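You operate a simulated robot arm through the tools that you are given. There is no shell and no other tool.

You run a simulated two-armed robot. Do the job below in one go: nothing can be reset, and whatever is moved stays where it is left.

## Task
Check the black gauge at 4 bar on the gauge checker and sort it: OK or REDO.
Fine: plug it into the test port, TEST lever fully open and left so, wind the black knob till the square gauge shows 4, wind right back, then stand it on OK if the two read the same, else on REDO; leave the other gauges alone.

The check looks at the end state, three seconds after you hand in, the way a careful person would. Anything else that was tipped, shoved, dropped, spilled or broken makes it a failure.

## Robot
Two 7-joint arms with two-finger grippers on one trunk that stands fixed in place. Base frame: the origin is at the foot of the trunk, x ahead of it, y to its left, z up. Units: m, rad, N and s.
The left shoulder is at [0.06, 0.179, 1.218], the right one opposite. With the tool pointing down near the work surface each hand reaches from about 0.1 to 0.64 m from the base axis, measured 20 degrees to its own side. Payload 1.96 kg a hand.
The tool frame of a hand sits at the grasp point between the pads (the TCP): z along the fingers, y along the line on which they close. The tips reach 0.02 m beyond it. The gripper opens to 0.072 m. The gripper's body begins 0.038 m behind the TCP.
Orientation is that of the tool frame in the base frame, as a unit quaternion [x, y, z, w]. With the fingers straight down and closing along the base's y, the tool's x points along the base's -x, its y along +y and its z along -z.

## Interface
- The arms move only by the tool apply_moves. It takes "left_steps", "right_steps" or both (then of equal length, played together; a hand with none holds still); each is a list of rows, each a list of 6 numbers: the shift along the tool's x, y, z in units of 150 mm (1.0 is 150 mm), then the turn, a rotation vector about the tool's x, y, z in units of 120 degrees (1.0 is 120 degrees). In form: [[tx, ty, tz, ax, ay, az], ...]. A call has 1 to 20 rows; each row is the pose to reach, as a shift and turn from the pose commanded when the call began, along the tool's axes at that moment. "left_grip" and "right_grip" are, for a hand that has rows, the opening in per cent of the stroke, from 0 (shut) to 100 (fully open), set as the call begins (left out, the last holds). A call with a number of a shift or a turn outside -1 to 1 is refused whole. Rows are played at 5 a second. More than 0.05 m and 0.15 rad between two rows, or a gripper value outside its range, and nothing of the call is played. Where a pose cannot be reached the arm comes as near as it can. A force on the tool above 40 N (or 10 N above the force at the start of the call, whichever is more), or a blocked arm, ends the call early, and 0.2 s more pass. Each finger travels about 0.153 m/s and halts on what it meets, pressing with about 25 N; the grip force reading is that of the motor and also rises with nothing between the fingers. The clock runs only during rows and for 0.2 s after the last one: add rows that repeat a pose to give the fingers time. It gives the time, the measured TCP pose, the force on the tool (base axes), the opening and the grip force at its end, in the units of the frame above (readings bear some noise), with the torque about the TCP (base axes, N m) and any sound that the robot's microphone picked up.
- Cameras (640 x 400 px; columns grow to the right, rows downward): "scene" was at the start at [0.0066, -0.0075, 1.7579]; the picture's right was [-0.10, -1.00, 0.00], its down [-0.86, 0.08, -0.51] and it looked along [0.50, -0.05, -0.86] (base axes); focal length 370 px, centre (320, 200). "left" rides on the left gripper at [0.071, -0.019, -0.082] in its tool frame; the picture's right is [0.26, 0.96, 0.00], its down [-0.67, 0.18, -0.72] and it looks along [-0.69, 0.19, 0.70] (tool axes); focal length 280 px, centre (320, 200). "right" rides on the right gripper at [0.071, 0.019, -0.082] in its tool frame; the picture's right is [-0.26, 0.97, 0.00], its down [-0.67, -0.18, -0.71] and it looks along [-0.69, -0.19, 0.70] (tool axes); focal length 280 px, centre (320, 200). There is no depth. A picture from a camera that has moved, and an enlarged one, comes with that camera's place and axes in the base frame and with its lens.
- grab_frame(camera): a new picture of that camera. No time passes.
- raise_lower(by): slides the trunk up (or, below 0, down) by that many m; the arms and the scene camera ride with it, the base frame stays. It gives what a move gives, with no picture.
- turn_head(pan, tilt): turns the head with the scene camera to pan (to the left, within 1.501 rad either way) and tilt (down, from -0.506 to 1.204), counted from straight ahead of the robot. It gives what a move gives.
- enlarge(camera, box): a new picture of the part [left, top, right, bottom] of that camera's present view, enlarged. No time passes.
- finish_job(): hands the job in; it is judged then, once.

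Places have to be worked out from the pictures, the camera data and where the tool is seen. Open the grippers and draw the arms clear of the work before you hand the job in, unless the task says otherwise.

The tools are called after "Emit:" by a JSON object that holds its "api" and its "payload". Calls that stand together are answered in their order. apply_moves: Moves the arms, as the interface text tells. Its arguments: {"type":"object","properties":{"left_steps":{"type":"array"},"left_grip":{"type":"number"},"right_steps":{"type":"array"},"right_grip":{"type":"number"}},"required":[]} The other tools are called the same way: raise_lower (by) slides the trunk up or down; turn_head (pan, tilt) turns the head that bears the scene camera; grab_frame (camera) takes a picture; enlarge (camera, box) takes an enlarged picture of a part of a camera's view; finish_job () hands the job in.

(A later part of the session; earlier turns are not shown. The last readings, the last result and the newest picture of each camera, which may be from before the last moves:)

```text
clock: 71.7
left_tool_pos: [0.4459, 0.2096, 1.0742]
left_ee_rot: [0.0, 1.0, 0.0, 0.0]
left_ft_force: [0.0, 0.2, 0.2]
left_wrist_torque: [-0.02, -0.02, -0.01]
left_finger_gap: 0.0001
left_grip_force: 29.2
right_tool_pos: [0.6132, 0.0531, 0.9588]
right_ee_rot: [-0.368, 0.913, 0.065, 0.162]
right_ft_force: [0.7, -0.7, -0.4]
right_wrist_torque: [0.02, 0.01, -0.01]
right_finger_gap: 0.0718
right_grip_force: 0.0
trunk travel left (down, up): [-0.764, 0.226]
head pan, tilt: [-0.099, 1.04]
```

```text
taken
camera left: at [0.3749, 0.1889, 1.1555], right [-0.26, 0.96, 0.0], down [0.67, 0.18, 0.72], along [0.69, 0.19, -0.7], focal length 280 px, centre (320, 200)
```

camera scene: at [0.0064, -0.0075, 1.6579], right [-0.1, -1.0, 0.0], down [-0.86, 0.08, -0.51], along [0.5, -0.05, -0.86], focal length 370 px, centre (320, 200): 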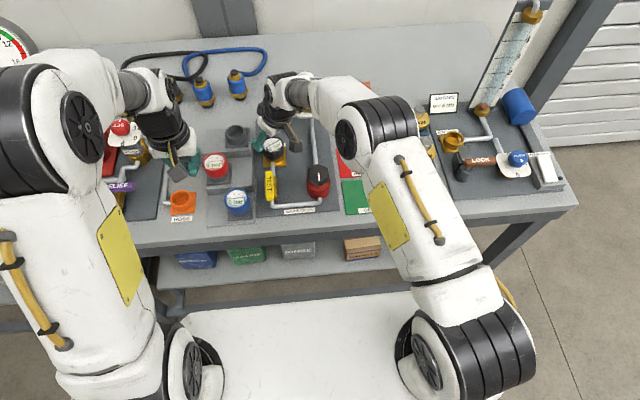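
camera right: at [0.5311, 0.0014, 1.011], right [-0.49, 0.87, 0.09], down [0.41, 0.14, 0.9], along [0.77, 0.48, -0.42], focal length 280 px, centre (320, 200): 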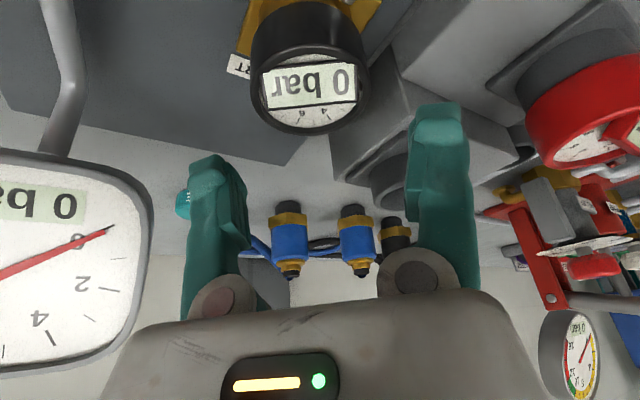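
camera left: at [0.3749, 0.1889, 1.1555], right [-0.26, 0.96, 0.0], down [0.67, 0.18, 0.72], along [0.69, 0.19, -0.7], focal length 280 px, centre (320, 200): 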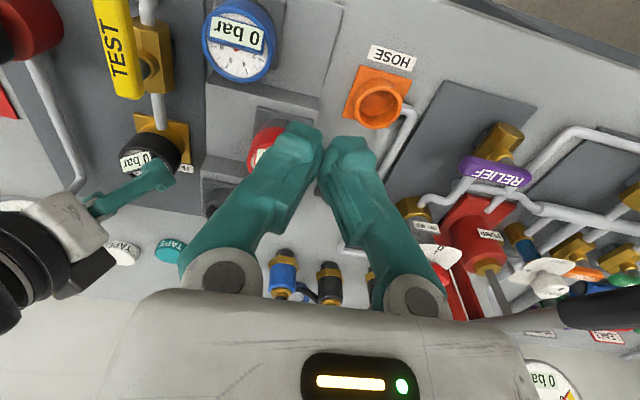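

With the trunk lowered, the hand is at z≈0.958 above the gauge. From this view the gauge centre is (0.615, 0.054). I shift and descend to grip depth.

Emit:
{"api": "apply_moves", "payload": {"right_steps": [[-0.036, -0.0091, 0.0131, 0, 0, 0], [-0.0087, -0.0091, 0.0875, 0, 0, 0], [0.0186, -0.0091, 0.1619, 0, 0, 0], [0.0459, -0.0091, 0.2364, 0, 0, 0], [0.0732, -0.0091, 0.3108, 0, 0, 0], [0.0732, -0.0091, 0.3108, 0, 0, 0]]}}

Emit:
{"api": "grab_frame", "payload": {"camera": "right"}}

Emit:
{"api": "enlarge", "payload": {"camera": "left", "box": [40, 80, 220, 240]}}

```text
clock: 73.1
left_tool_pos: [0.4464, 0.2093, 1.0723]
left_ee_rot: [0.0, 1.0, 0.001, -0.001]
left_ft_force: [0.3, 0.3, 0.7]
left_wrist_torque: [0.01, -0.01, 0.01]
left_finger_gap: 0.0
left_grip_force: 29.7
right_tool_pos: [0.6185, 0.057, 0.9101]
right_ee_rot: [-0.367, 0.914, 0.066, 0.161]
right_ft_force: [-0.1, 0.0, -0.6]
right_wrist_torque: [-0.01, -0.01, -0.01]
right_finger_gap: 0.0722
right_grip_force: 0.1
trunk travel left (down, up): [-0.764, 0.226]
head pan, tilt: [-0.099, 1.04]
```

```text
taken
camera right: at [0.5364, 0.005, 0.9622], right [-0.49, 0.87, 0.09], down [0.41, 0.14, 0.9], along [0.77, 0.48, -0.42], focal length 280 px, centre (320, 200)
```

right: 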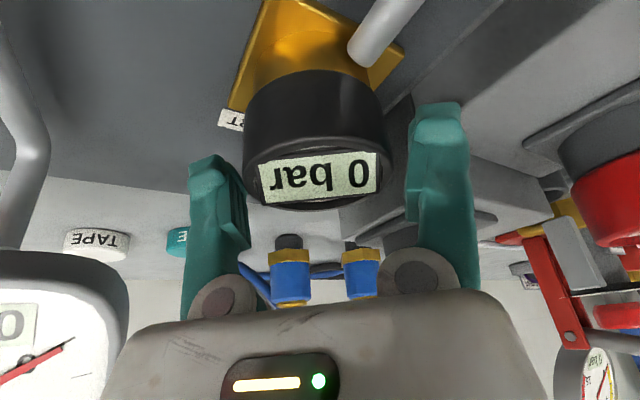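

```text
2.50 times, centred on (130, 160) of left
camera zoom: at [0.375, 0.1889, 1.1554], right [-0.26, 0.96, 0.0], down [0.67, 0.18, 0.72], along [0.69, 0.19, -0.7], focal length 701 px, centre (795, 300)
```

zoom: 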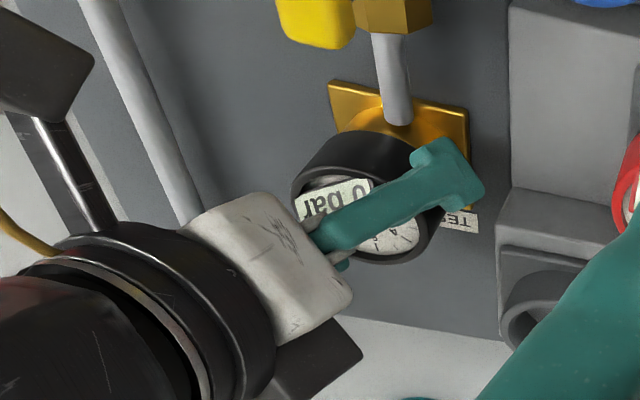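

There is no reach warning now. The gauge sits about 1.4 mm towards the finger on the left of the view, so I shift by that and lower the last 10 mm.

Emit:
{"api": "apply_moves", "payload": {"right_steps": [[0.008, -0.009, 0.022, 0, 0, 0], [0.016, -0.009, 0.045, 0, 0, 0], [0.0225, -0.009, 0.0615, 0, 0, 0], [0.0225, -0.009, 0.0615, 0, 0, 0]]}}

Emit:
{"api": "enlarge", "payload": {"camera": "right", "box": [160, 50, 480, 290]}}

Emit:
{"api": "enlarge", "payload": {"camera": "left", "box": [40, 80, 220, 240]}}

```text
clock: 74.1
left_tool_pos: [0.445, 0.208, 1.0728]
left_ee_rot: [0.0, 1.0, 0.0, 0.0]
left_ft_force: [0.2, -0.1, 0.5]
left_wrist_torque: [0.01, -0.04, -0.03]
left_finger_gap: 0.0
left_grip_force: 29.0
right_tool_pos: [0.6182, 0.0556, 0.9018]
right_ee_rot: [-0.367, 0.914, 0.065, 0.161]
right_ft_force: [-0.8, 0.3, -0.6]
right_wrist_torque: [0.02, 0.02, 0.0]
right_finger_gap: 0.0723
right_grip_force: 0.1
trunk travel left (down, up): [-0.764, 0.226]
head pan, tilt: [-0.099, 1.04]
```

```text
1.67 times, centred on (320, 170) of right
camera zoom: at [0.5365, 0.0037, 0.9537], right [-0.49, 0.87, 0.09], down [0.41, 0.14, 0.9], along [0.77, 0.48, -0.42], focal length 467 px, centre (320, 250)
```

zoom: 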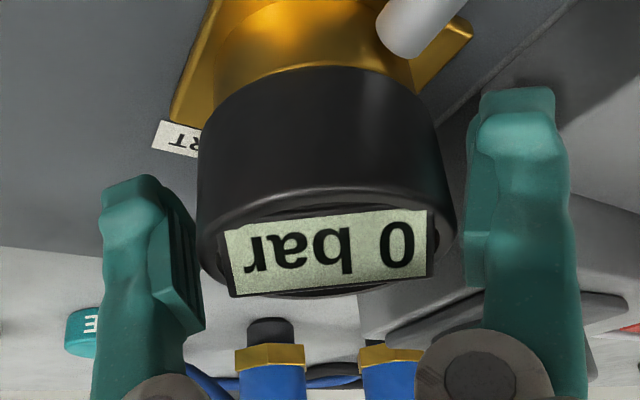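

```text
2.50 times, centred on (130, 160) of left
camera zoom: at [0.3751, 0.1889, 1.1554], right [-0.26, 0.96, 0.0], down [0.67, 0.18, 0.72], along [0.69, 0.19, -0.7], focal length 701 px, centre (795, 300)
```

zoom: 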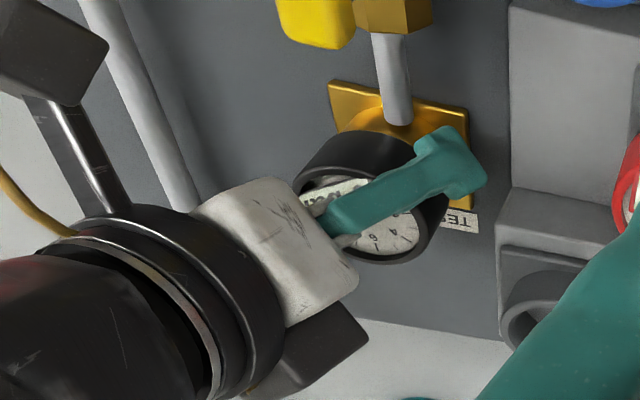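

No contact yet. I go 3 mm deeper for a better hold and then close the fingers.

Emit:
{"api": "apply_moves", "payload": {"right_steps": [[0.007, -0.003, 0.019, 0, 0, 0], [0.007, -0.003, 0.019, 0, 0, 0]]}}

Emit:
{"api": "apply_moves", "payload": {"right_steps": [[0, 0, 0, 0, 0, 0], [0, 0, 0, 0, 0, 0], [0, 0, 0, 0, 0, 0], [0, 0, 0, 0, 0, 0]], "right_grip": 0}}

Emit:
{"api": "enlarge", "payload": {"camera": "right", "box": [160, 50, 480, 290]}}

Emit:
{"api": "enlarge", "payload": {"camera": "left", "box": [40, 80, 220, 240]}}

```text
clock: 74.7
left_tool_pos: [0.4448, 0.2086, 1.0727]
left_ee_rot: [-0.001, 1.0, 0.0, 0.001]
left_ft_force: [-0.3, -1.1, -0.6]
left_wrist_torque: [-0.01, 0.0, 0.02]
left_finger_gap: 0.0
left_grip_force: 29.8
right_tool_pos: [0.6177, 0.0556, 0.8988]
right_ee_rot: [-0.367, 0.914, 0.065, 0.161]
right_ft_force: [-1.9, -0.1, 0.4]
right_wrist_torque: [-0.02, -0.04, -0.02]
right_finger_gap: 0.072
right_grip_force: 0.0
trunk travel left (down, up): [-0.764, 0.226]
head pan, tilt: [-0.099, 1.04]
```

```text
clock: 75.7
left_tool_pos: [0.4457, 0.2086, 1.0743]
left_ee_rot: [0.0, 1.0, 0.001, 0.001]
left_ft_force: [0.1, 0.6, 0.1]
left_wrist_torque: [0.0, -0.01, 0.01]
left_finger_gap: 0.0003
left_grip_force: 29.9
right_tool_pos: [0.617, 0.0552, 0.8986]
right_ee_rot: [-0.368, 0.914, 0.065, 0.161]
right_ft_force: [-7.0, 2.4, 0.1]
right_wrist_torque: [0.08, 0.18, 0.04]
right_finger_gap: 0.0642
right_grip_force: 24.7
trunk travel left (down, up): [-0.764, 0.226]
head pan, tilt: [-0.099, 1.04]
```

```text
1.67 times, centred on (320, 170) of right
camera zoom: at [0.5357, 0.0036, 0.9506], right [-0.49, 0.87, 0.09], down [0.41, 0.14, 0.9], along [0.77, 0.48, -0.42], focal length 467 px, centre (320, 250)
```

zoom: 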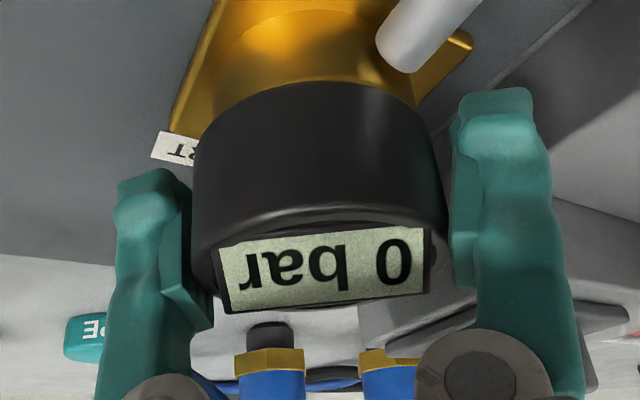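

```text
2.50 times, centred on (130, 160) of left
camera zoom: at [0.3742, 0.1893, 1.1556], right [-0.26, 0.96, 0.0], down [0.67, 0.18, 0.72], along [0.69, 0.19, -0.7], focal length 701 px, centre (795, 300)
```

zoom: 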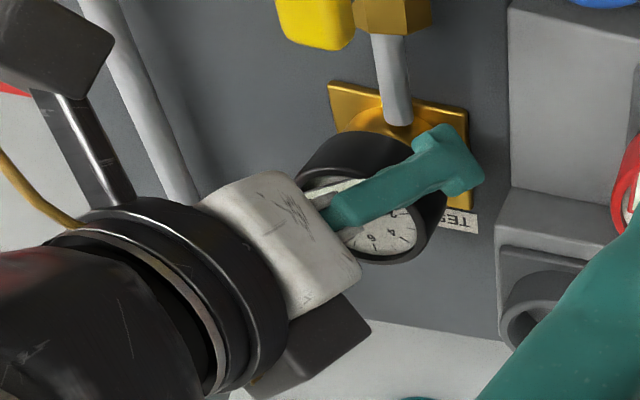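

It grips at 64.2 mm, slightly shallower than the left hand's good grip of 67 mm. I open, go 2.5 mm deeper and close again for a surer hold.

Emit:
{"api": "apply_moves", "payload": {"right_steps": [[0, 0, 0, 0, 0, 0], [0, 0, 0, 0, 0, 0], [0.003, 0, 0.008, 0, 0, 0], [0.006, 0, 0.016, 0, 0, 0], [0.006, 0, 0.016, 0, 0, 0]], "right_grip": 100}}

Emit:
{"api": "apply_moves", "payload": {"right_steps": [[0, 0, 0, 0, 0, 0], [0, 0, 0, 0, 0, 0], [0, 0, 0, 0, 0, 0], [0, 0, 0, 0, 0, 0]], "right_grip": 0}}

Emit:
{"api": "enlarge", "payload": {"camera": "right", "box": [160, 50, 480, 290]}}

```text
clock: 76.9
left_tool_pos: [0.4453, 0.2095, 1.0739]
left_ee_rot: [0.0, 1.0, 0.0, -0.001]
left_ft_force: [0.8, 0.1, -0.6]
left_wrist_torque: [-0.01, 0.0, 0.0]
left_finger_gap: 0.0
left_grip_force: 29.2
right_tool_pos: [0.6171, 0.0549, 0.8961]
right_ee_rot: [-0.367, 0.914, 0.065, 0.162]
right_ft_force: [-1.3, 1.4, 3.4]
right_wrist_torque: [-0.01, 0.04, -0.04]
right_finger_gap: 0.0721
right_grip_force: 0.2
trunk travel left (down, up): [-0.764, 0.226]
head pan, tilt: [-0.099, 1.04]
```

```text
clock: 77.9
left_tool_pos: [0.4446, 0.209, 1.0739]
left_ee_rot: [-0.001, 1.0, -0.001, 0.0]
left_ft_force: [0.3, 0.1, -0.4]
left_wrist_torque: [-0.03, 0.01, 0.0]
left_finger_gap: 0.0
left_grip_force: 29.6
right_tool_pos: [0.6181, 0.0564, 0.8957]
right_ee_rot: [-0.366, 0.914, 0.065, 0.162]
right_ft_force: [-5.6, 6.0, 0.7]
right_wrist_torque: [0.12, 0.05, -0.02]
right_finger_gap: 0.0656
right_grip_force: 25.0
trunk travel left (down, up): [-0.764, 0.226]
head pan, tilt: [-0.099, 1.04]
```

```text
1.67 times, centred on (320, 170) of right
camera zoom: at [0.5358, 0.0038, 0.9482], right [-0.49, 0.87, 0.09], down [0.41, 0.14, 0.9], along [0.77, 0.48, -0.42], focal length 467 px, centre (320, 250)
```

zoom: 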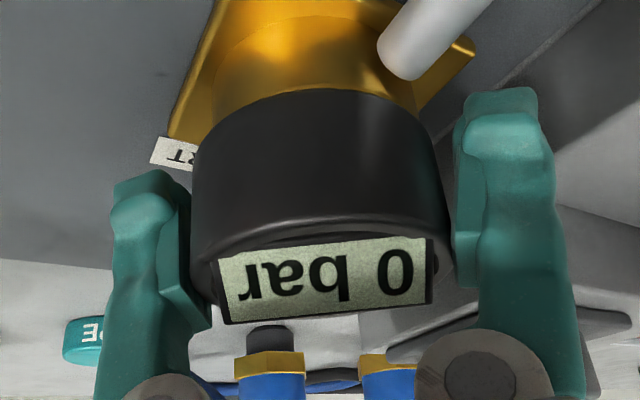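

Now 65.6 mm. There is an 8 N side force along the closing direction, so I ease the hand 1.5 mm that way and begin a slow lift of 3 mm.

Emit:
{"api": "apply_moves", "payload": {"right_steps": [[0, 0.005, 0, 0, 0, 0], [0, 0.01, 0, 0, 0, 0], [-0.0034, 0.01, -0.0094, 0, 0, 0], [-0.0069, 0.01, -0.0188, 0, 0, 0], [-0.0069, 0.01, -0.0188, 0, 0, 0]]}}

Emit:
{"api": "enlarge", "payload": {"camera": "right", "box": [160, 50, 480, 290]}}

```text
clock: 79.1
left_tool_pos: [0.4444, 0.2092, 1.0738]
left_ee_rot: [0.0, 1.0, 0.001, 0.0]
left_ft_force: [-0.9, 0.0, 0.0]
left_wrist_torque: [0.02, 0.0, 0.0]
left_finger_gap: 0.0001
left_grip_force: 29.5
right_tool_pos: [0.6181, 0.0549, 0.8979]
right_ee_rot: [-0.366, 0.914, 0.064, 0.161]
right_ft_force: [-4.4, 1.6, -2.7]
right_wrist_torque: [0.04, 0.09, 0.01]
right_finger_gap: 0.0657
right_grip_force: 25.5
trunk travel left (down, up): [-0.764, 0.226]
head pan, tilt: [-0.099, 1.04]
```

```text
1.67 times, centred on (320, 170) of right
camera zoom: at [0.5359, 0.0038, 0.95], right [-0.49, 0.87, 0.09], down [0.41, 0.14, 0.9], along [0.77, 0.48, -0.42], focal length 467 px, centre (320, 250)
```

zoom: 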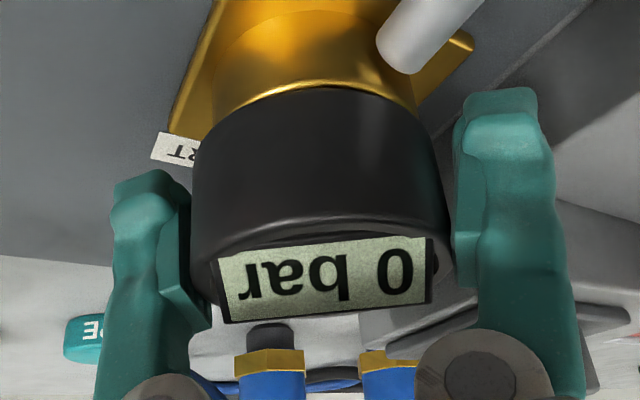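

The gauge rises with the hand; the port rim is coming into view and the gap is steady. I keep lifting slowly.

Emit:
{"api": "apply_moves", "payload": {"right_steps": [[-0.0057, 0.003, -0.0156, 0, 0, 0], [-0.0115, 0.003, -0.0313, 0, 0, 0], [-0.0172, 0.003, -0.0469, 0, 0, 0], [-0.0229, 0.003, -0.0625, 0, 0, 0], [-0.0287, 0.003, -0.0782, 0, 0, 0]]}}

Emit:
{"api": "enlarge", "payload": {"camera": "right", "box": [160, 50, 480, 290]}}

```text
clock: 80.3
left_tool_pos: [0.4472, 0.2087, 1.0737]
left_ee_rot: [0.0, 1.0, -0.001, 0.0]
left_ft_force: [0.0, -0.2, -0.3]
left_wrist_torque: [-0.01, -0.02, 0.05]
left_finger_gap: 0.0
left_grip_force: 29.8
right_tool_pos: [0.6173, 0.0553, 0.912]
right_ee_rot: [-0.367, 0.914, 0.065, 0.162]
right_ft_force: [-2.5, 0.3, -2.7]
right_wrist_torque: [-0.03, 0.07, 0.02]
right_finger_gap: 0.0657
right_grip_force: 25.1
trunk travel left (down, up): [-0.764, 0.226]
head pan, tilt: [-0.099, 1.04]
```

```text
1.67 times, centred on (320, 170) of right
camera zoom: at [0.5358, 0.004, 0.964], right [-0.49, 0.87, 0.09], down [0.41, 0.14, 0.9], along [0.77, 0.48, -0.42], focal length 467 px, centre (320, 250)
```

zoom: 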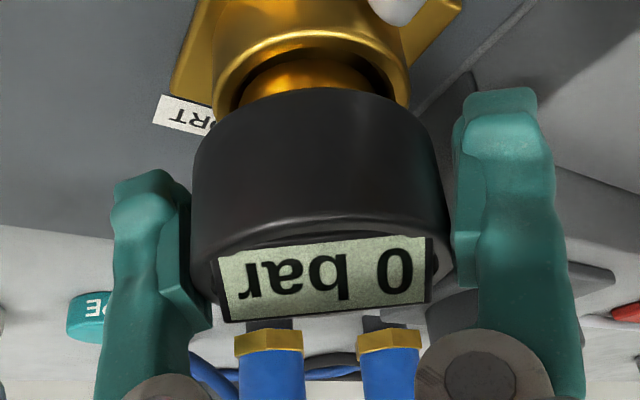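

The stem is sliding out cleanly with a steady grip. I lift another 30 mm.

Emit:
{"api": "apply_moves", "payload": {"right_steps": [[-0.0057, 0.0, -0.0156, 0, 0, 0], [-0.0138, 0.0, -0.0375, 0, 0, 0], [-0.0229, 0.0, -0.0625, 0, 0, 0], [-0.0344, 0.0, -0.0938, 0, 0, 0], [-0.0459, 0.0, -0.1251, 0, 0, 0], [-0.0573, 0.0, -0.1563, 0, 0, 0], [-0.0688, 0.0, -0.1876, 0, 0, 0]]}}

Emit:
{"api": "grab_frame", "payload": {"camera": "right"}}

Emit:
{"api": "enlarge", "payload": {"camera": "left", "box": [40, 80, 220, 240]}}

Emit:
{"api": "grab_frame", "payload": {"camera": "scene"}}

```text
clock: 81.9
left_tool_pos: [0.4453, 0.2095, 1.0729]
left_ee_rot: [0.0, 1.0, 0.0, 0.0]
left_ft_force: [-0.2, 0.2, -0.3]
left_wrist_torque: [0.02, 0.01, 0.0]
left_finger_gap: 0.0
left_grip_force: 29.0
right_tool_pos: [0.6173, 0.0563, 0.9422]
right_ee_rot: [-0.368, 0.913, 0.065, 0.161]
right_ft_force: [-0.1, -0.4, -2.1]
right_wrist_torque: [0.01, -0.01, 0.03]
right_finger_gap: 0.0657
right_grip_force: 24.7
trunk travel left (down, up): [-0.764, 0.226]
head pan, tilt: [-0.099, 1.04]
```

```text
taken
camera right: at [0.5363, 0.0045, 0.994], right [-0.49, 0.87, 0.09], down [0.41, 0.14, 0.9], along [0.77, 0.48, -0.42], focal length 280 px, centre (320, 200)
```

right: 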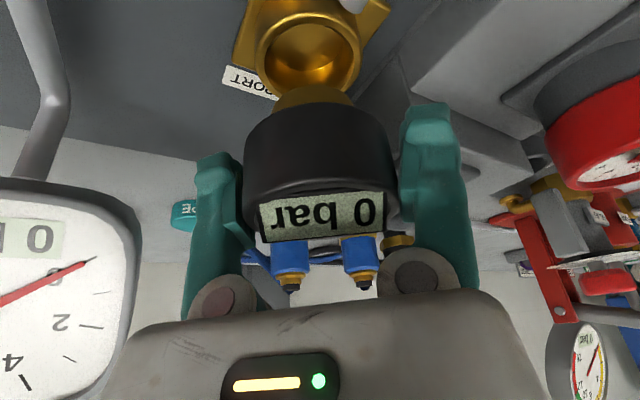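

```text
2.50 times, centred on (130, 160) of left
camera zoom: at [0.3752, 0.1889, 1.1553], right [-0.26, 0.96, 0.0], down [0.67, 0.18, 0.72], along [0.69, 0.19, -0.7], focal length 701 px, centre (795, 300)
```

zoom: 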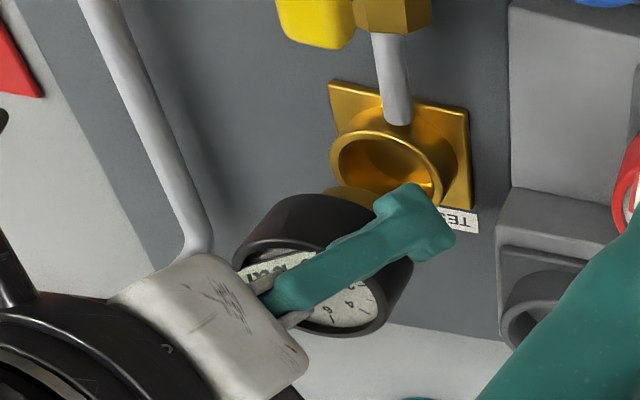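

```text
taken
camera scene: at [0.0068, -0.0074, 1.6579], right [-0.1, -1.0, 0.0], down [-0.86, 0.08, -0.51], along [0.5, -0.05, -0.86], focal length 370 px, centre (320, 200)
```

scene: 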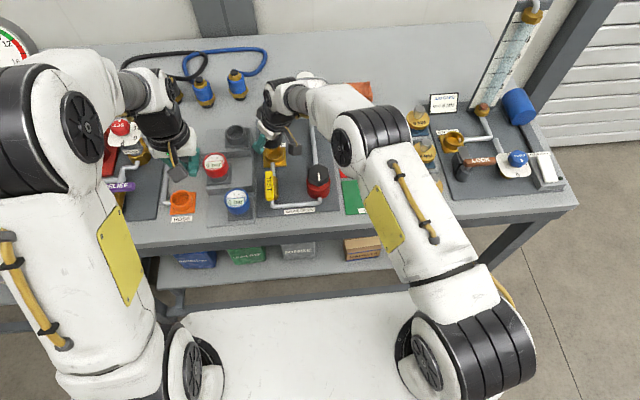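

The gauge is free of the port with a steady grip. The REDO mat spans about x 0.55–0.65, y −0.23 to −0.12, at z≈0.833. I raise the gauge 80 mm and draw it back slightly, to pass clear of the square gauge.

Emit:
{"api": "apply_moves", "payload": {"right_steps": [[-0.03, 0.0, -0.08, 0, 0, 0], [-0.065, 0.0, -0.178, 0, 0, 0], [-0.105, 0.0, -0.286, 0, 0, 0], [-0.147, 0.0, -0.4, 0, 0, 0], [-0.1835, 0.0, -0.5, 0, 0, 0], [-0.1385, 0.0462, -0.5168, 0, 0, 0], [-0.0935, 0.0924, -0.5334, 0, 0, 0], [-0.0485, 0.1386, -0.5499, 0, 0, 0], [-0.0485, 0.1386, -0.5499, 0, 0, 0]]}}

Emit:
{"api": "grab_frame", "payload": {"camera": "right"}}

Emit:
{"api": "grab_frame", "payload": {"camera": "scene"}}

```text
clock: 83.9
left_tool_pos: [0.445, 0.2084, 1.0734]
left_ee_rot: [0.0, 1.0, 0.0, 0.0]
left_ft_force: [0.9, -0.2, -0.4]
left_wrist_torque: [0.0, 0.0, 0.05]
left_finger_gap: 0.0
left_grip_force: 29.4
right_tool_pos: [0.5886, 0.0558, 1.0219]
right_ee_rot: [-0.368, 0.914, 0.066, 0.16]
right_ft_force: [-0.1, 0.0, -0.9]
right_wrist_torque: [-0.02, 0.0, 0.03]
right_finger_gap: 0.0654
right_grip_force: 25.0
trunk travel left (down, up): [-0.764, 0.226]
head pan, tilt: [-0.099, 1.04]
```

```text
taken
camera right: at [0.5066, 0.005, 1.0735], right [-0.49, 0.87, 0.09], down [0.41, 0.14, 0.9], along [0.77, 0.48, -0.42], focal length 280 px, centre (320, 200)
```

right: 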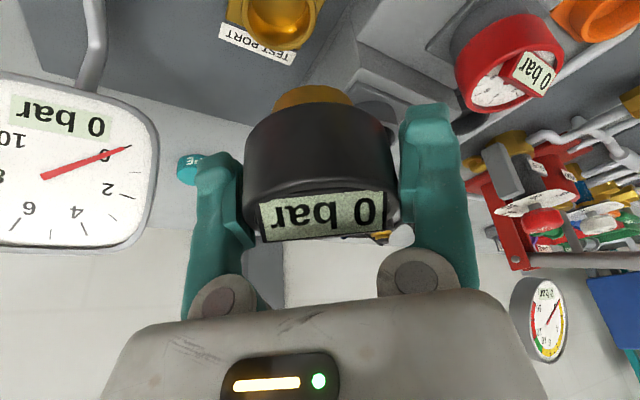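

```text
taken
camera scene: at [0.0071, -0.0074, 1.6579], right [-0.1, -1.0, 0.0], down [-0.86, 0.08, -0.51], along [0.5, -0.05, -0.86], focal length 370 px, centre (320, 200)
```

scene: 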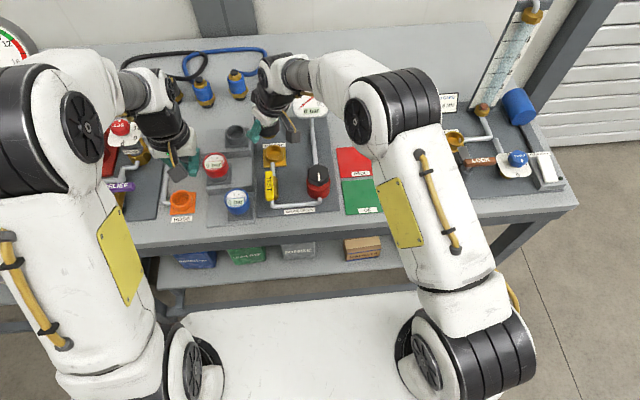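

The grip is holding (65.4 mm). I carry it across towards the REDO mat, first half.

Emit:
{"api": "apply_moves", "payload": {"right_steps": [[0.04, -0.045, -0.015, 0, 0, 0], [0.11, -0.122, -0.04, 0, 0, 0], [0.19, -0.21, -0.069, 0, 0, 0], [0.27, -0.299, -0.099, 0, 0, 0], [0.35, -0.387, -0.128, 0, 0, 0], [0.43, -0.476, -0.157, 0, 0, 0], [0.495, -0.548, -0.181, 0, 0, 0]]}}

Emit:
{"api": "apply_moves", "payload": {"right_steps": [[0.05, -0.07, -0.012, 0, 0, 0], [0.12, -0.16, -0.03, 0, 0, 0], [0.2, -0.26, -0.055, 0, 0, 0], [0.28, -0.36, -0.085, 0, 0, 0], [0.36, -0.46, -0.115, 0, 0, 0], [0.42, -0.54, -0.145, 0, 0, 0], [0.445, -0.599, -0.163, 0, 0, 0], [0.445, -0.599, -0.163, 0, 0, 0]]}}

Emit:
{"api": "grab_frame", "payload": {"camera": "right"}}

Emit:
{"api": "grab_frame", "payload": {"camera": "scene"}}

```text
clock: 85.5
left_tool_pos: [0.4449, 0.208, 1.0728]
left_ee_rot: [0.0, 1.0, 0.0, 0.0]
left_ft_force: [-0.6, -0.5, -0.5]
left_wrist_torque: [-0.02, 0.01, -0.07]
left_finger_gap: 0.0
left_grip_force: 29.6
right_tool_pos: [0.588, -0.059, 1.021]
right_ee_rot: [-0.366, 0.914, 0.065, 0.162]
right_ft_force: [0.5, -0.4, -1.3]
right_wrist_torque: [0.05, 0.07, -0.01]
right_finger_gap: 0.0653
right_grip_force: 24.9
trunk travel left (down, up): [-0.764, 0.226]
head pan, tilt: [-0.099, 1.04]
```

```text
clock: 87.3
left_tool_pos: [0.4455, 0.2093, 1.0733]
left_ee_rot: [0.0, 1.0, 0.0, 0.0]
left_ft_force: [-0.1, -0.4, 0.6]
left_wrist_torque: [-0.04, -0.01, 0.01]
left_finger_gap: 0.0
left_grip_force: 29.4
right_tool_pos: [0.5999, -0.1722, 1.0199]
right_ee_rot: [-0.368, 0.914, 0.066, 0.161]
right_ft_force: [0.2, -0.2, -1.7]
right_wrist_torque: [-0.02, 0.01, -0.04]
right_finger_gap: 0.0651
right_grip_force: 25.0
trunk travel left (down, up): [-0.764, 0.226]
head pan, tilt: [-0.099, 1.04]
```

```text
taken
camera right: at [0.5175, -0.2242, 1.0724], right [-0.49, 0.87, 0.09], down [0.41, 0.14, 0.9], along [0.77, 0.48, -0.42], focal length 280 px, centre (320, 200)
```

right: 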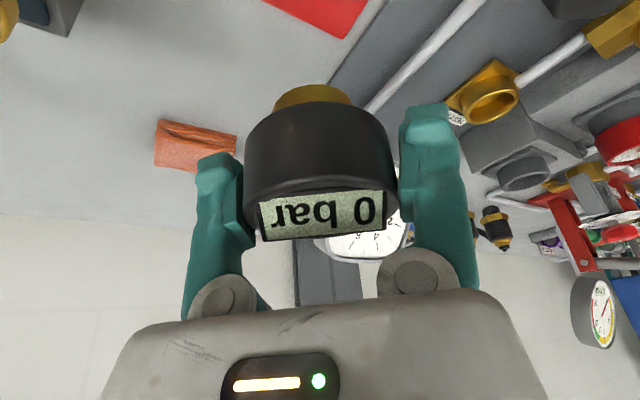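

```text
taken
camera scene: at [0.0069, -0.0074, 1.6579], right [-0.1, -1.0, 0.0], down [-0.86, 0.08, -0.51], along [0.5, -0.05, -0.86], focal length 370 px, centre (320, 200)
```

scene: 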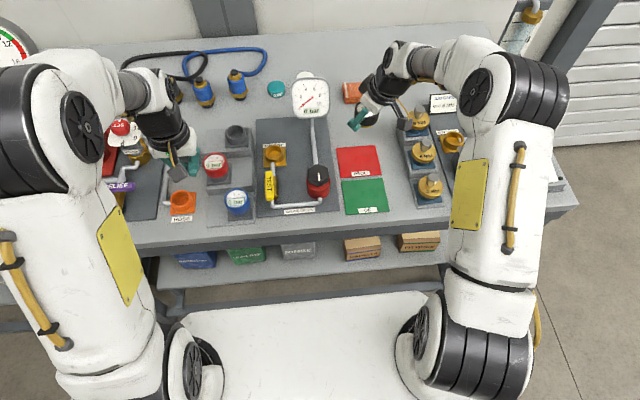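

The gauge is over the centre of the REDO mat (about 0.599, −0.173). I lower it to z≈0.90, just above where it should touch.

Emit:
{"api": "apply_moves", "payload": {"right_steps": [[0.035, 0, 0.095, 0, 0, 0], [0.08, 0, 0.22, 0, 0, 0], [0.13, 0, 0.355, 0, 0, 0], [0.18, 0, 0.49, 0, 0, 0], [0.23, 0, 0.627, 0, 0, 0], [0.265, 0, 0.722, 0, 0, 0], [0.275, 0, 0.75, 0, 0, 0], [0.275, 0, 0.75, 0, 0, 0]]}}

Emit:
{"api": "grab_frame", "payload": {"camera": "right"}}

Emit:
{"api": "enlarge", "payload": {"camera": "scene", "box": [310, 90, 440, 220]}}

```text
clock: 89.1
left_tool_pos: [0.4471, 0.2088, 1.0728]
left_ee_rot: [0.001, 1.0, 0.0, 0.0]
left_ft_force: [0.4, -0.4, 0.5]
left_wrist_torque: [0.0, -0.05, -0.02]
left_finger_gap: 0.0
left_grip_force: 29.3
right_tool_pos: [0.5989, -0.17, 0.9002]
right_ee_rot: [-0.367, 0.914, 0.065, 0.161]
right_ft_force: [1.2, -0.1, -1.4]
right_wrist_torque: [-0.02, 0.01, 0.04]
right_finger_gap: 0.0646
right_grip_force: 24.8
trunk travel left (down, up): [-0.764, 0.226]
head pan, tilt: [-0.099, 1.04]
```

```text
taken
camera right: at [0.5169, -0.2226, 0.9525], right [-0.49, 0.87, 0.09], down [0.41, 0.14, 0.9], along [0.77, 0.48, -0.42], focal length 280 px, centre (320, 200)
```

right: 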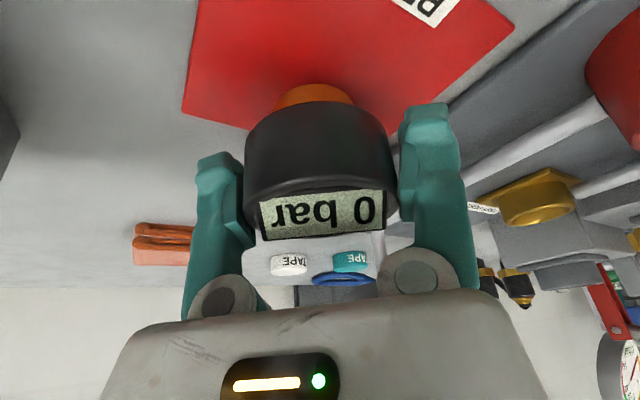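

```text
3.08 times, centred on (375, 155) of scene
camera zoom: at [0.0069, -0.0076, 1.6579], right [-0.1, -1.0, 0.0], down [-0.86, 0.08, -0.51], along [0.5, -0.05, -0.86], focal length 1139 px, centre (151, 338)
```

zoom: 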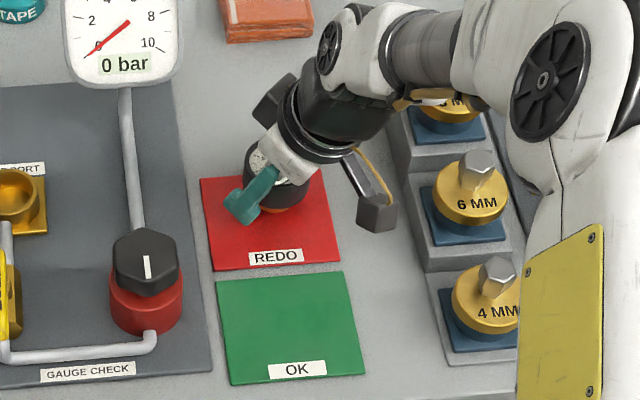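

The gauge hangs just above the middle of the REDO mat. I lower slowly to feel for contact.

Emit:
{"api": "apply_moves", "payload": {"right_steps": [[0.0092, 0, 0.025, 0, 0, 0], [0.0183, 0, 0.05, 0, 0, 0], [0.0275, 0, 0.075, 0, 0, 0], [0.0344, 0, 0.094, 0, 0, 0], [0.0344, 0, 0.094, 0, 0, 0]]}}

Emit:
{"api": "grab_frame", "payload": {"camera": "right"}}

Emit:
{"api": "enlarge", "payload": {"camera": "scene", "box": [340, 120, 410, 190]}}

```text
clock: 90.5
left_tool_pos: [0.4435, 0.2082, 1.0751]
left_ee_rot: [-0.001, 1.0, 0.0, 0.0]
left_ft_force: [1.0, -0.5, -0.5]
left_wrist_torque: [0.0, -0.03, -0.03]
left_finger_gap: 0.0
left_grip_force: 29.2
right_tool_pos: [0.6, -0.1713, 0.891]
right_ee_rot: [-0.367, 0.913, 0.063, 0.168]
right_ft_force: [-3.7, 1.0, 20.1]
right_wrist_torque: [-0.01, 0.4, -0.03]
right_finger_gap: 0.0644
right_grip_force: 25.2
trunk travel left (down, up): [-0.764, 0.226]
head pan, tilt: [-0.099, 1.04]
stopped in row 5 (right hand): the force on the tool passed its limit at 41 N (the readings are from after the stop); the commanded pose is now the measured one
```

```text
taken
camera right: at [0.5179, -0.2226, 0.942], right [-0.49, 0.87, 0.08], down [0.4, 0.14, 0.91], along [0.78, 0.48, -0.41], focal length 280 px, centre (320, 200)
```

right: 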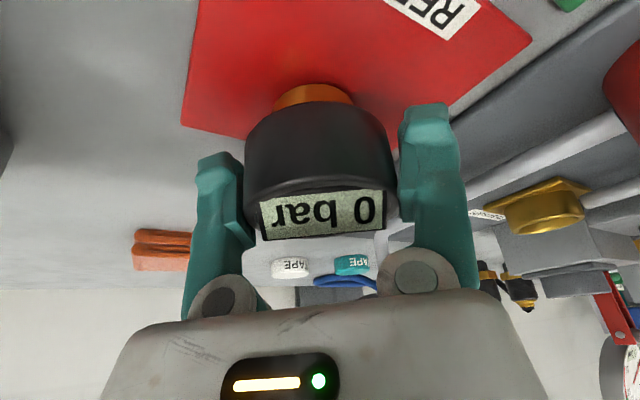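

```text
5.71 times, centred on (375, 155) of scene
camera zoom: at [0.0027, -0.0069, 1.6578], right [-0.1, -1.0, 0.0], down [-0.86, 0.08, -0.51], along [0.51, -0.05, -0.86], focal length 2115 px, centre (6, 457)
```

zoom: 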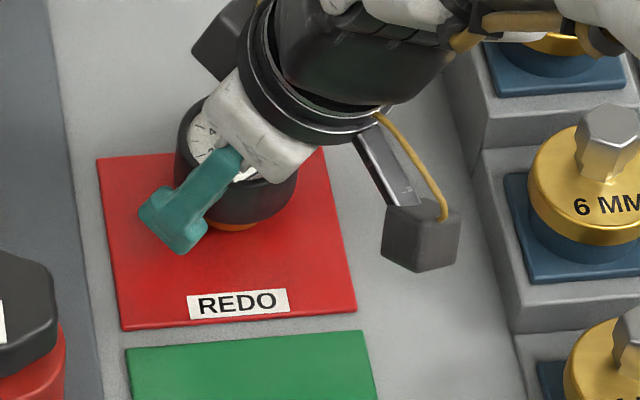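

It has touched down on the mat (the push was stopped by the force limit at z≈0.891). I ease up 2 mm to relieve the load before releasing.

Emit:
{"api": "apply_moves", "payload": {"right_steps": [[-0.0034, 0, -0.0094, 0, 0, 0], [-0.0046, 0, -0.0125, 0, 0, 0]]}}

Emit:
{"api": "enlarge", "payload": {"camera": "right", "box": [160, 50, 480, 290]}}

```text
clock: 91.1
left_tool_pos: [0.4452, 0.209, 1.0731]
left_ee_rot: [-0.002, 1.0, -0.001, 0.0]
left_ft_force: [-0.5, 0.3, 0.9]
left_wrist_torque: [0.04, -0.01, -0.02]
left_finger_gap: 0.0
left_grip_force: 29.6
right_tool_pos: [0.6013, -0.1709, 0.8904]
right_ee_rot: [-0.367, 0.913, 0.063, 0.166]
right_ft_force: [2.0, 4.5, 13.9]
right_wrist_torque: [0.07, 0.1, -0.06]
right_finger_gap: 0.0645
right_grip_force: 25.6
trunk travel left (down, up): [-0.764, 0.226]
head pan, tilt: [-0.099, 1.04]
```

```text
1.67 times, centred on (320, 170) of right
camera zoom: at [0.5182, -0.2227, 0.9423], right [-0.49, 0.87, 0.09], down [0.4, 0.14, 0.91], along [0.78, 0.48, -0.41], focal length 467 px, centre (320, 250)
```

zoom: 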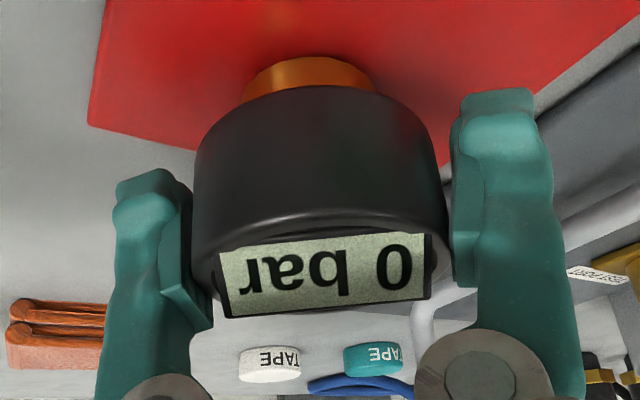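

Still 14 N upward, so I ease up a little more.

Emit:
{"api": "apply_moves", "payload": {"right_steps": [[-0.0023, 0, -0.0063, 0, 0, 0], [-0.0034, 0, -0.0094, 0, 0, 0], [-0.0034, 0, -0.0094, 0, 0, 0]]}}

```text
clock: 91.9
left_tool_pos: [0.4451, 0.2083, 1.0726]
left_ee_rot: [0.0, 1.0, 0.0, 0.0]
left_ft_force: [0.0, -0.4, -0.1]
left_wrist_torque: [0.0, 0.0, 0.0]
left_finger_gap: 0.0
left_grip_force: 29.7
right_tool_pos: [0.6001, -0.1729, 0.8911]
right_ee_rot: [-0.367, 0.913, 0.064, 0.164]
right_ft_force: [-1.0, -0.5, -1.3]
right_wrist_torque: [0.0, 0.01, 0.0]
right_finger_gap: 0.0646
right_grip_force: 25.2
trunk travel left (down, up): [-0.764, 0.226]
head pan, tilt: [-0.099, 1.04]
```

Load is now about zero, with the gauge just touching the mat. I lower half a millimetre and open the fingers.

Emit:
{"api": "apply_moves", "payload": {"right_steps": [[0.0012, 0, 0.0035, 0, 0, 0], [0.0012, 0, 0.0035, 0, 0, 0]]}}

Emit:
{"api": "apply_moves", "payload": {"right_steps": [[0, 0, 0, 0, 0, 0], [0, 0, 0, 0, 0, 0], [0, 0, 0, 0, 0, 0]], "right_grip": 100}}

Emit:
{"api": "enlarge", "payload": {"camera": "right", "box": [160, 50, 480, 290]}}

Emit:
{"api": "enlarge", "payload": {"camera": "scene", "box": [340, 120, 410, 190]}}

```text
clock: 92.5
left_tool_pos: [0.4465, 0.2097, 1.074]
left_ee_rot: [0.0, 1.0, 0.0, -0.001]
left_ft_force: [-0.2, -0.3, 0.2]
left_wrist_torque: [0.0, 0.0, 0.0]
left_finger_gap: 0.0
left_grip_force: 29.4
right_tool_pos: [0.6018, -0.1717, 0.8921]
right_ee_rot: [-0.366, 0.913, 0.063, 0.166]
right_ft_force: [-0.1, -0.3, -0.7]
right_wrist_torque: [-0.02, 0.0, 0.0]
right_finger_gap: 0.0644
right_grip_force: 24.9
trunk travel left (down, up): [-0.764, 0.226]
head pan, tilt: [-0.099, 1.04]
```

```text
clock: 93.3
left_tool_pos: [0.445, 0.2089, 1.0721]
left_ee_rot: [0.0, 1.0, 0.0, 0.0]
left_ft_force: [-0.3, -0.4, 0.6]
left_wrist_torque: [-0.02, 0.01, 0.0]
left_finger_gap: 0.0001
left_grip_force: 29.9
right_tool_pos: [0.6006, -0.171, 0.8909]
right_ee_rot: [-0.366, 0.914, 0.063, 0.166]
right_ft_force: [-0.5, 0.2, 0.2]
right_wrist_torque: [-0.01, 0.01, -0.01]
right_finger_gap: 0.0718
right_grip_force: 0.1
trunk travel left (down, up): [-0.764, 0.226]
head pan, tilt: [-0.099, 1.04]
```

```text
1.67 times, centred on (320, 170) of right
camera zoom: at [0.5193, -0.2232, 0.9427], right [-0.49, 0.87, 0.09], down [0.4, 0.14, 0.91], along [0.77, 0.48, -0.41], focal length 467 px, centre (320, 250)
```

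zoom: 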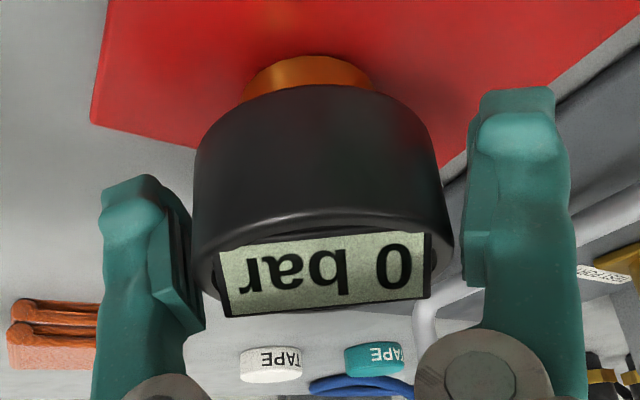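

```text
5.71 times, centred on (375, 155) of scene
camera zoom: at [0.0067, -0.0075, 1.6579], right [-0.1, -1.0, 0.0], down [-0.86, 0.08, -0.51], along [0.5, -0.05, -0.86], focal length 2115 px, centre (6, 457)
```

zoom: 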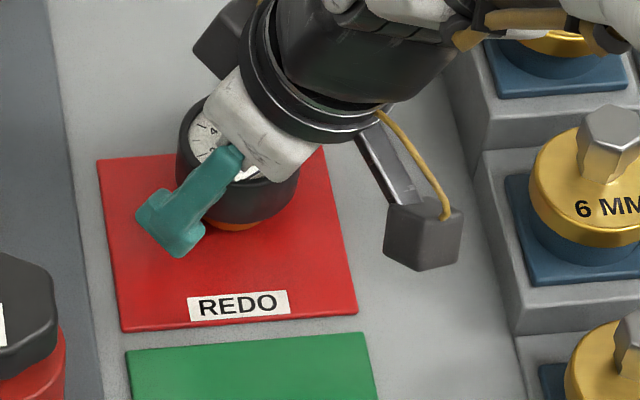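

Released with zero force. I withdraw the right hand straight up, slowly at first.

Emit:
{"api": "apply_moves", "payload": {"right_steps": [[-0.0069, 0, -0.0188, 0, 0, 0], [-0.016, 0, -0.0438, 0, 0, 0], [-0.0344, 0, -0.0938, 0, 0, 0], [-0.0688, 0, -0.1876, 0, 0, 0], [-0.115, 0, -0.313, 0, 0, 0], [-0.172, 0, -0.469, 0, 0, 0], [-0.252, 0, -0.688, 0, 0, 0], [-0.32, 0, -0.87, 0, 0, 0]]}}

Emit:
{"api": "grab_frame", "payload": {"camera": "right"}}

Emit:
{"api": "enlarge", "payload": {"camera": "scene", "box": [310, 90, 440, 220]}}

```text
clock: 95.1
left_tool_pos: [0.445, 0.2087, 1.074]
left_ee_rot: [0.0, 1.0, -0.001, 0.0]
left_ft_force: [-0.4, 0.2, 1.6]
left_wrist_torque: [-0.01, 0.0, 0.02]
left_finger_gap: 0.0
left_grip_force: 29.7
right_tool_pos: [0.6007, -0.1713, 1.0312]
right_ee_rot: [-0.366, 0.913, 0.063, 0.165]
right_ft_force: [-0.1, 0.4, -0.1]
right_wrist_torque: [0.0, 0.02, 0.01]
right_finger_gap: 0.072
right_grip_force: 0.1
trunk travel left (down, up): [-0.764, 0.226]
head pan, tilt: [-0.099, 1.04]
```

```text
taken
camera right: at [0.5184, -0.2222, 1.082], right [-0.49, 0.87, 0.09], down [0.4, 0.14, 0.91], along [0.77, 0.48, -0.41], focal length 280 px, centre (320, 200)
```

right: 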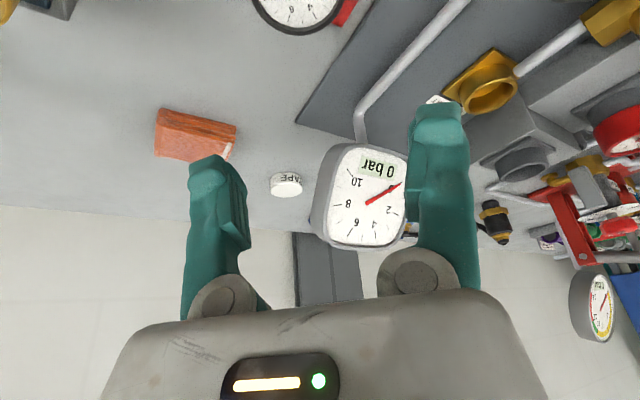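

```text
3.08 times, centred on (375, 155) of scene
camera zoom: at [0.006, -0.0073, 1.6578], right [-0.1, -1.0, 0.0], down [-0.86, 0.08, -0.51], along [0.5, -0.05, -0.86], focal length 1139 px, centre (151, 338)
```

zoom: 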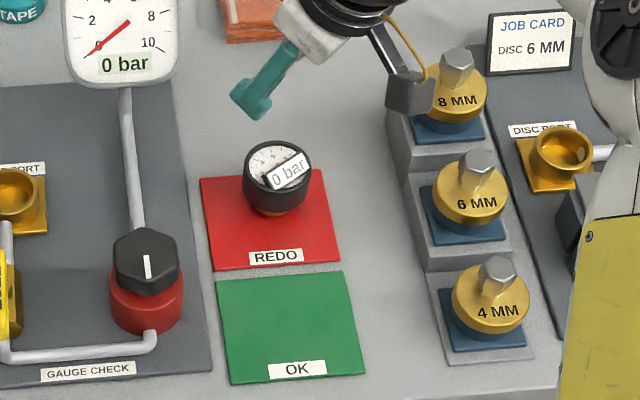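

The gauge stands upright in the REDO square. I draw the right hand back and up, untilting it so its camera can verify the gauge, and I move the left hand back as well.

Emit:
{"api": "apply_moves", "payload": {"right_steps": [[0.08, 0.08, -0.12, 0, 0.02, 0], [0.18, 0.17, -0.25, 0, 0.04, 0], [0.28, 0.26, -0.37, 0, 0.06, 0], [0.39, 0.35, -0.49, 0, 0.08, 0], [0.5, 0.44, -0.6, 0, 0.1, 0], [0.6, 0.53, -0.68, 0, 0.12, 0], [0.7, 0.62, -0.74, 0, 0.14, 0], [0.781, 0.687, -0.783, 0, 0.167, 0], [0.781, 0.687, -0.783, 0, 0.167, 0]], "left_steps": [[0.05, 0.05, -0.1, 0, 0, 0], [0.1, 0.1, -0.2, 0, 0, 0], [0.15, 0.15, -0.3, 0, 0, 0], [0.2, 0.2, -0.4, 0, 0, 0], [0.25, 0.2, -0.5, 0, 0, 0], [0.3, 0.2, -0.6, 0, 0, 0], [0.35, 0.2, -0.7, 0, 0, 0], [0.4, 0.2, -0.7, 0, 0, 0], [0.4, 0.2, -0.7, 0, 0, 0]], "left_grip": 100}}

Emit:
{"api": "grab_frame", "payload": {"camera": "right"}}

Emit:
{"api": "grab_frame", "payload": {"camera": "left"}}

Emit:
{"api": "grab_frame", "payload": {"camera": "scene"}}

```text
clock: 97.1
left_tool_pos: [0.3839, 0.2368, 1.1477]
left_ee_rot: [0.0, 1.0, 0.0, 0.002]
left_ft_force: [0.5, -0.2, 0.4]
left_wrist_torque: [-0.02, 0.01, -0.01]
left_finger_gap: 0.072
left_grip_force: 0.0
left hand out of reach, approached as far as the arm can: row 5, 6, 7, 8, 9
right_tool_pos: [0.4197, -0.2013, 1.0992]
right_ee_rot: [-0.372, 0.928, -0.002, 0.004]
right_ft_force: [-0.7, -0.7, 0.2]
right_wrist_torque: [-0.01, 0.01, -0.03]
right_finger_gap: 0.0719
right_grip_force: 0.0
trunk travel left (down, up): [-0.764, 0.226]
head pan, tilt: [-0.099, 1.04]
```

```text
taken
camera right: at [0.3551, -0.2367, 1.1801], right [-0.48, 0.88, 0.0], down [0.61, 0.33, 0.72], along [0.63, 0.34, -0.69], focal length 280 px, centre (320, 200)
```

right: 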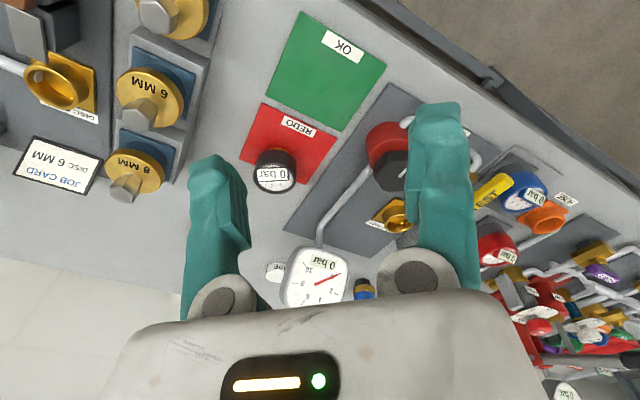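

```text
taken
camera left: at [0.3117, 0.2175, 1.2294], right [-0.26, 0.96, 0.0], down [0.67, 0.18, 0.72], along [0.69, 0.19, -0.7], focal length 280 px, centre (320, 200)
```

left: 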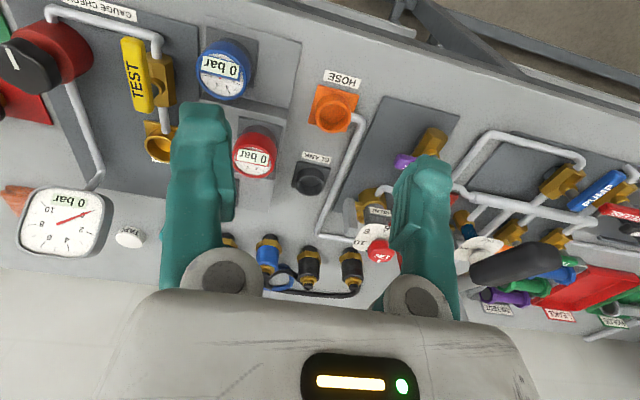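

```text
taken
camera scene: at [0.0069, -0.0077, 1.6579], right [-0.1, -1.0, 0.0], down [-0.86, 0.08, -0.51], along [0.5, -0.05, -0.86], focal length 370 px, centre (320, 200)
```

scene: 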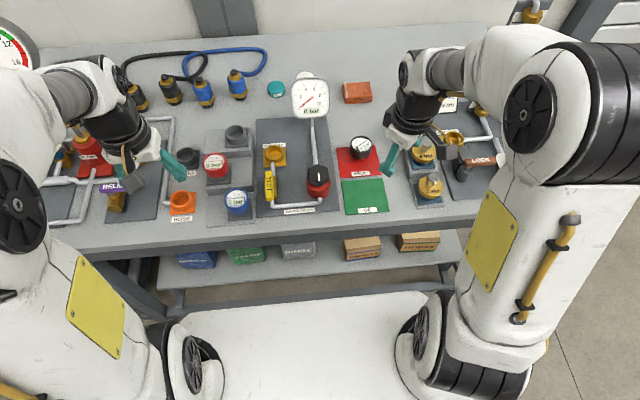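

I zoom in to verify the final state: the gauge on REDO, the lever, the knob, and the neighbouring items.

Emit:
{"api": "enlarge", "payload": {"camera": "right", "box": [220, 80, 360, 210]}}

Emit:
{"api": "enlarge", "payload": {"camera": "scene", "box": [250, 90, 400, 220]}}

Emit:
{"api": "enlarge", "payload": {"camera": "scene", "box": [150, 60, 290, 220]}}

Emit:
{"api": "enlarge", "payload": {"camera": "left", "box": [0, 20, 300, 260]}}

```text
3.08 times, centred on (290, 145) of right
camera zoom: at [0.3551, -0.2367, 1.1801], right [-0.48, 0.88, 0.0], down [0.61, 0.33, 0.72], along [0.63, 0.34, -0.69], focal length 863 px, centre (412, 369)
```

zoom: 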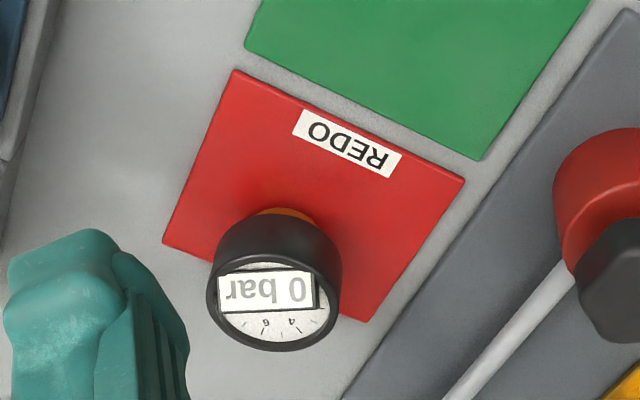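

```text
3.08 times, centred on (325, 155) of scene
camera zoom: at [0.0069, -0.0077, 1.6579], right [-0.1, -1.0, 0.0], down [-0.86, 0.08, -0.51], along [0.5, -0.05, -0.86], focal length 1139 px, centre (305, 338)
```

zoom: 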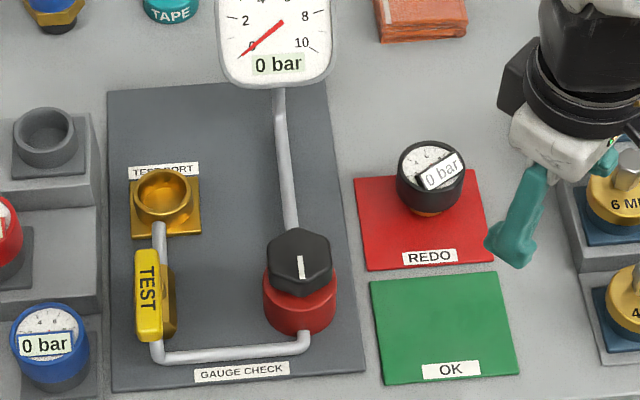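

```text
2.50 times, centred on (220, 140) of scene
camera zoom: at [0.0069, -0.0077, 1.6579], right [-0.1, -1.0, 0.0], down [-0.86, 0.08, -0.51], along [0.5, -0.05, -0.86], focal length 925 px, centre (570, 350)
```

zoom: 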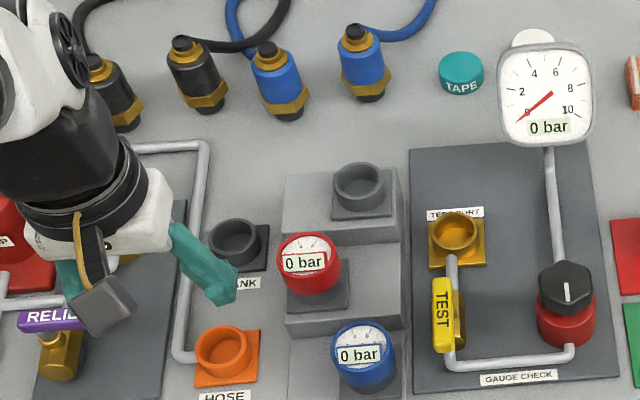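

```text
1.67 times, centred on (150, 140) of left
camera zoom: at [0.3117, 0.2175, 1.2294], right [-0.26, 0.96, 0.0], down [0.67, 0.18, 0.72], along [0.69, 0.19, -0.7], focal length 467 px, centre (603, 300)
```

zoom: 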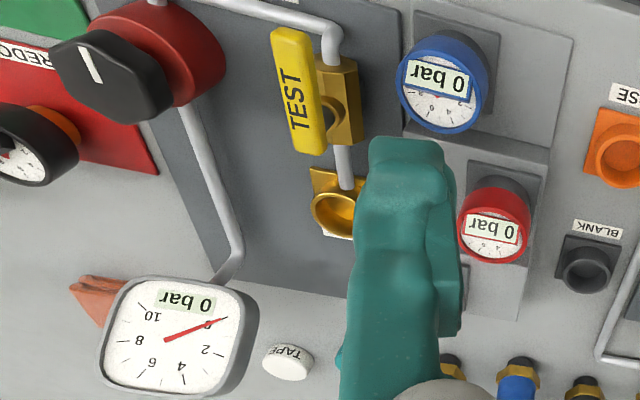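

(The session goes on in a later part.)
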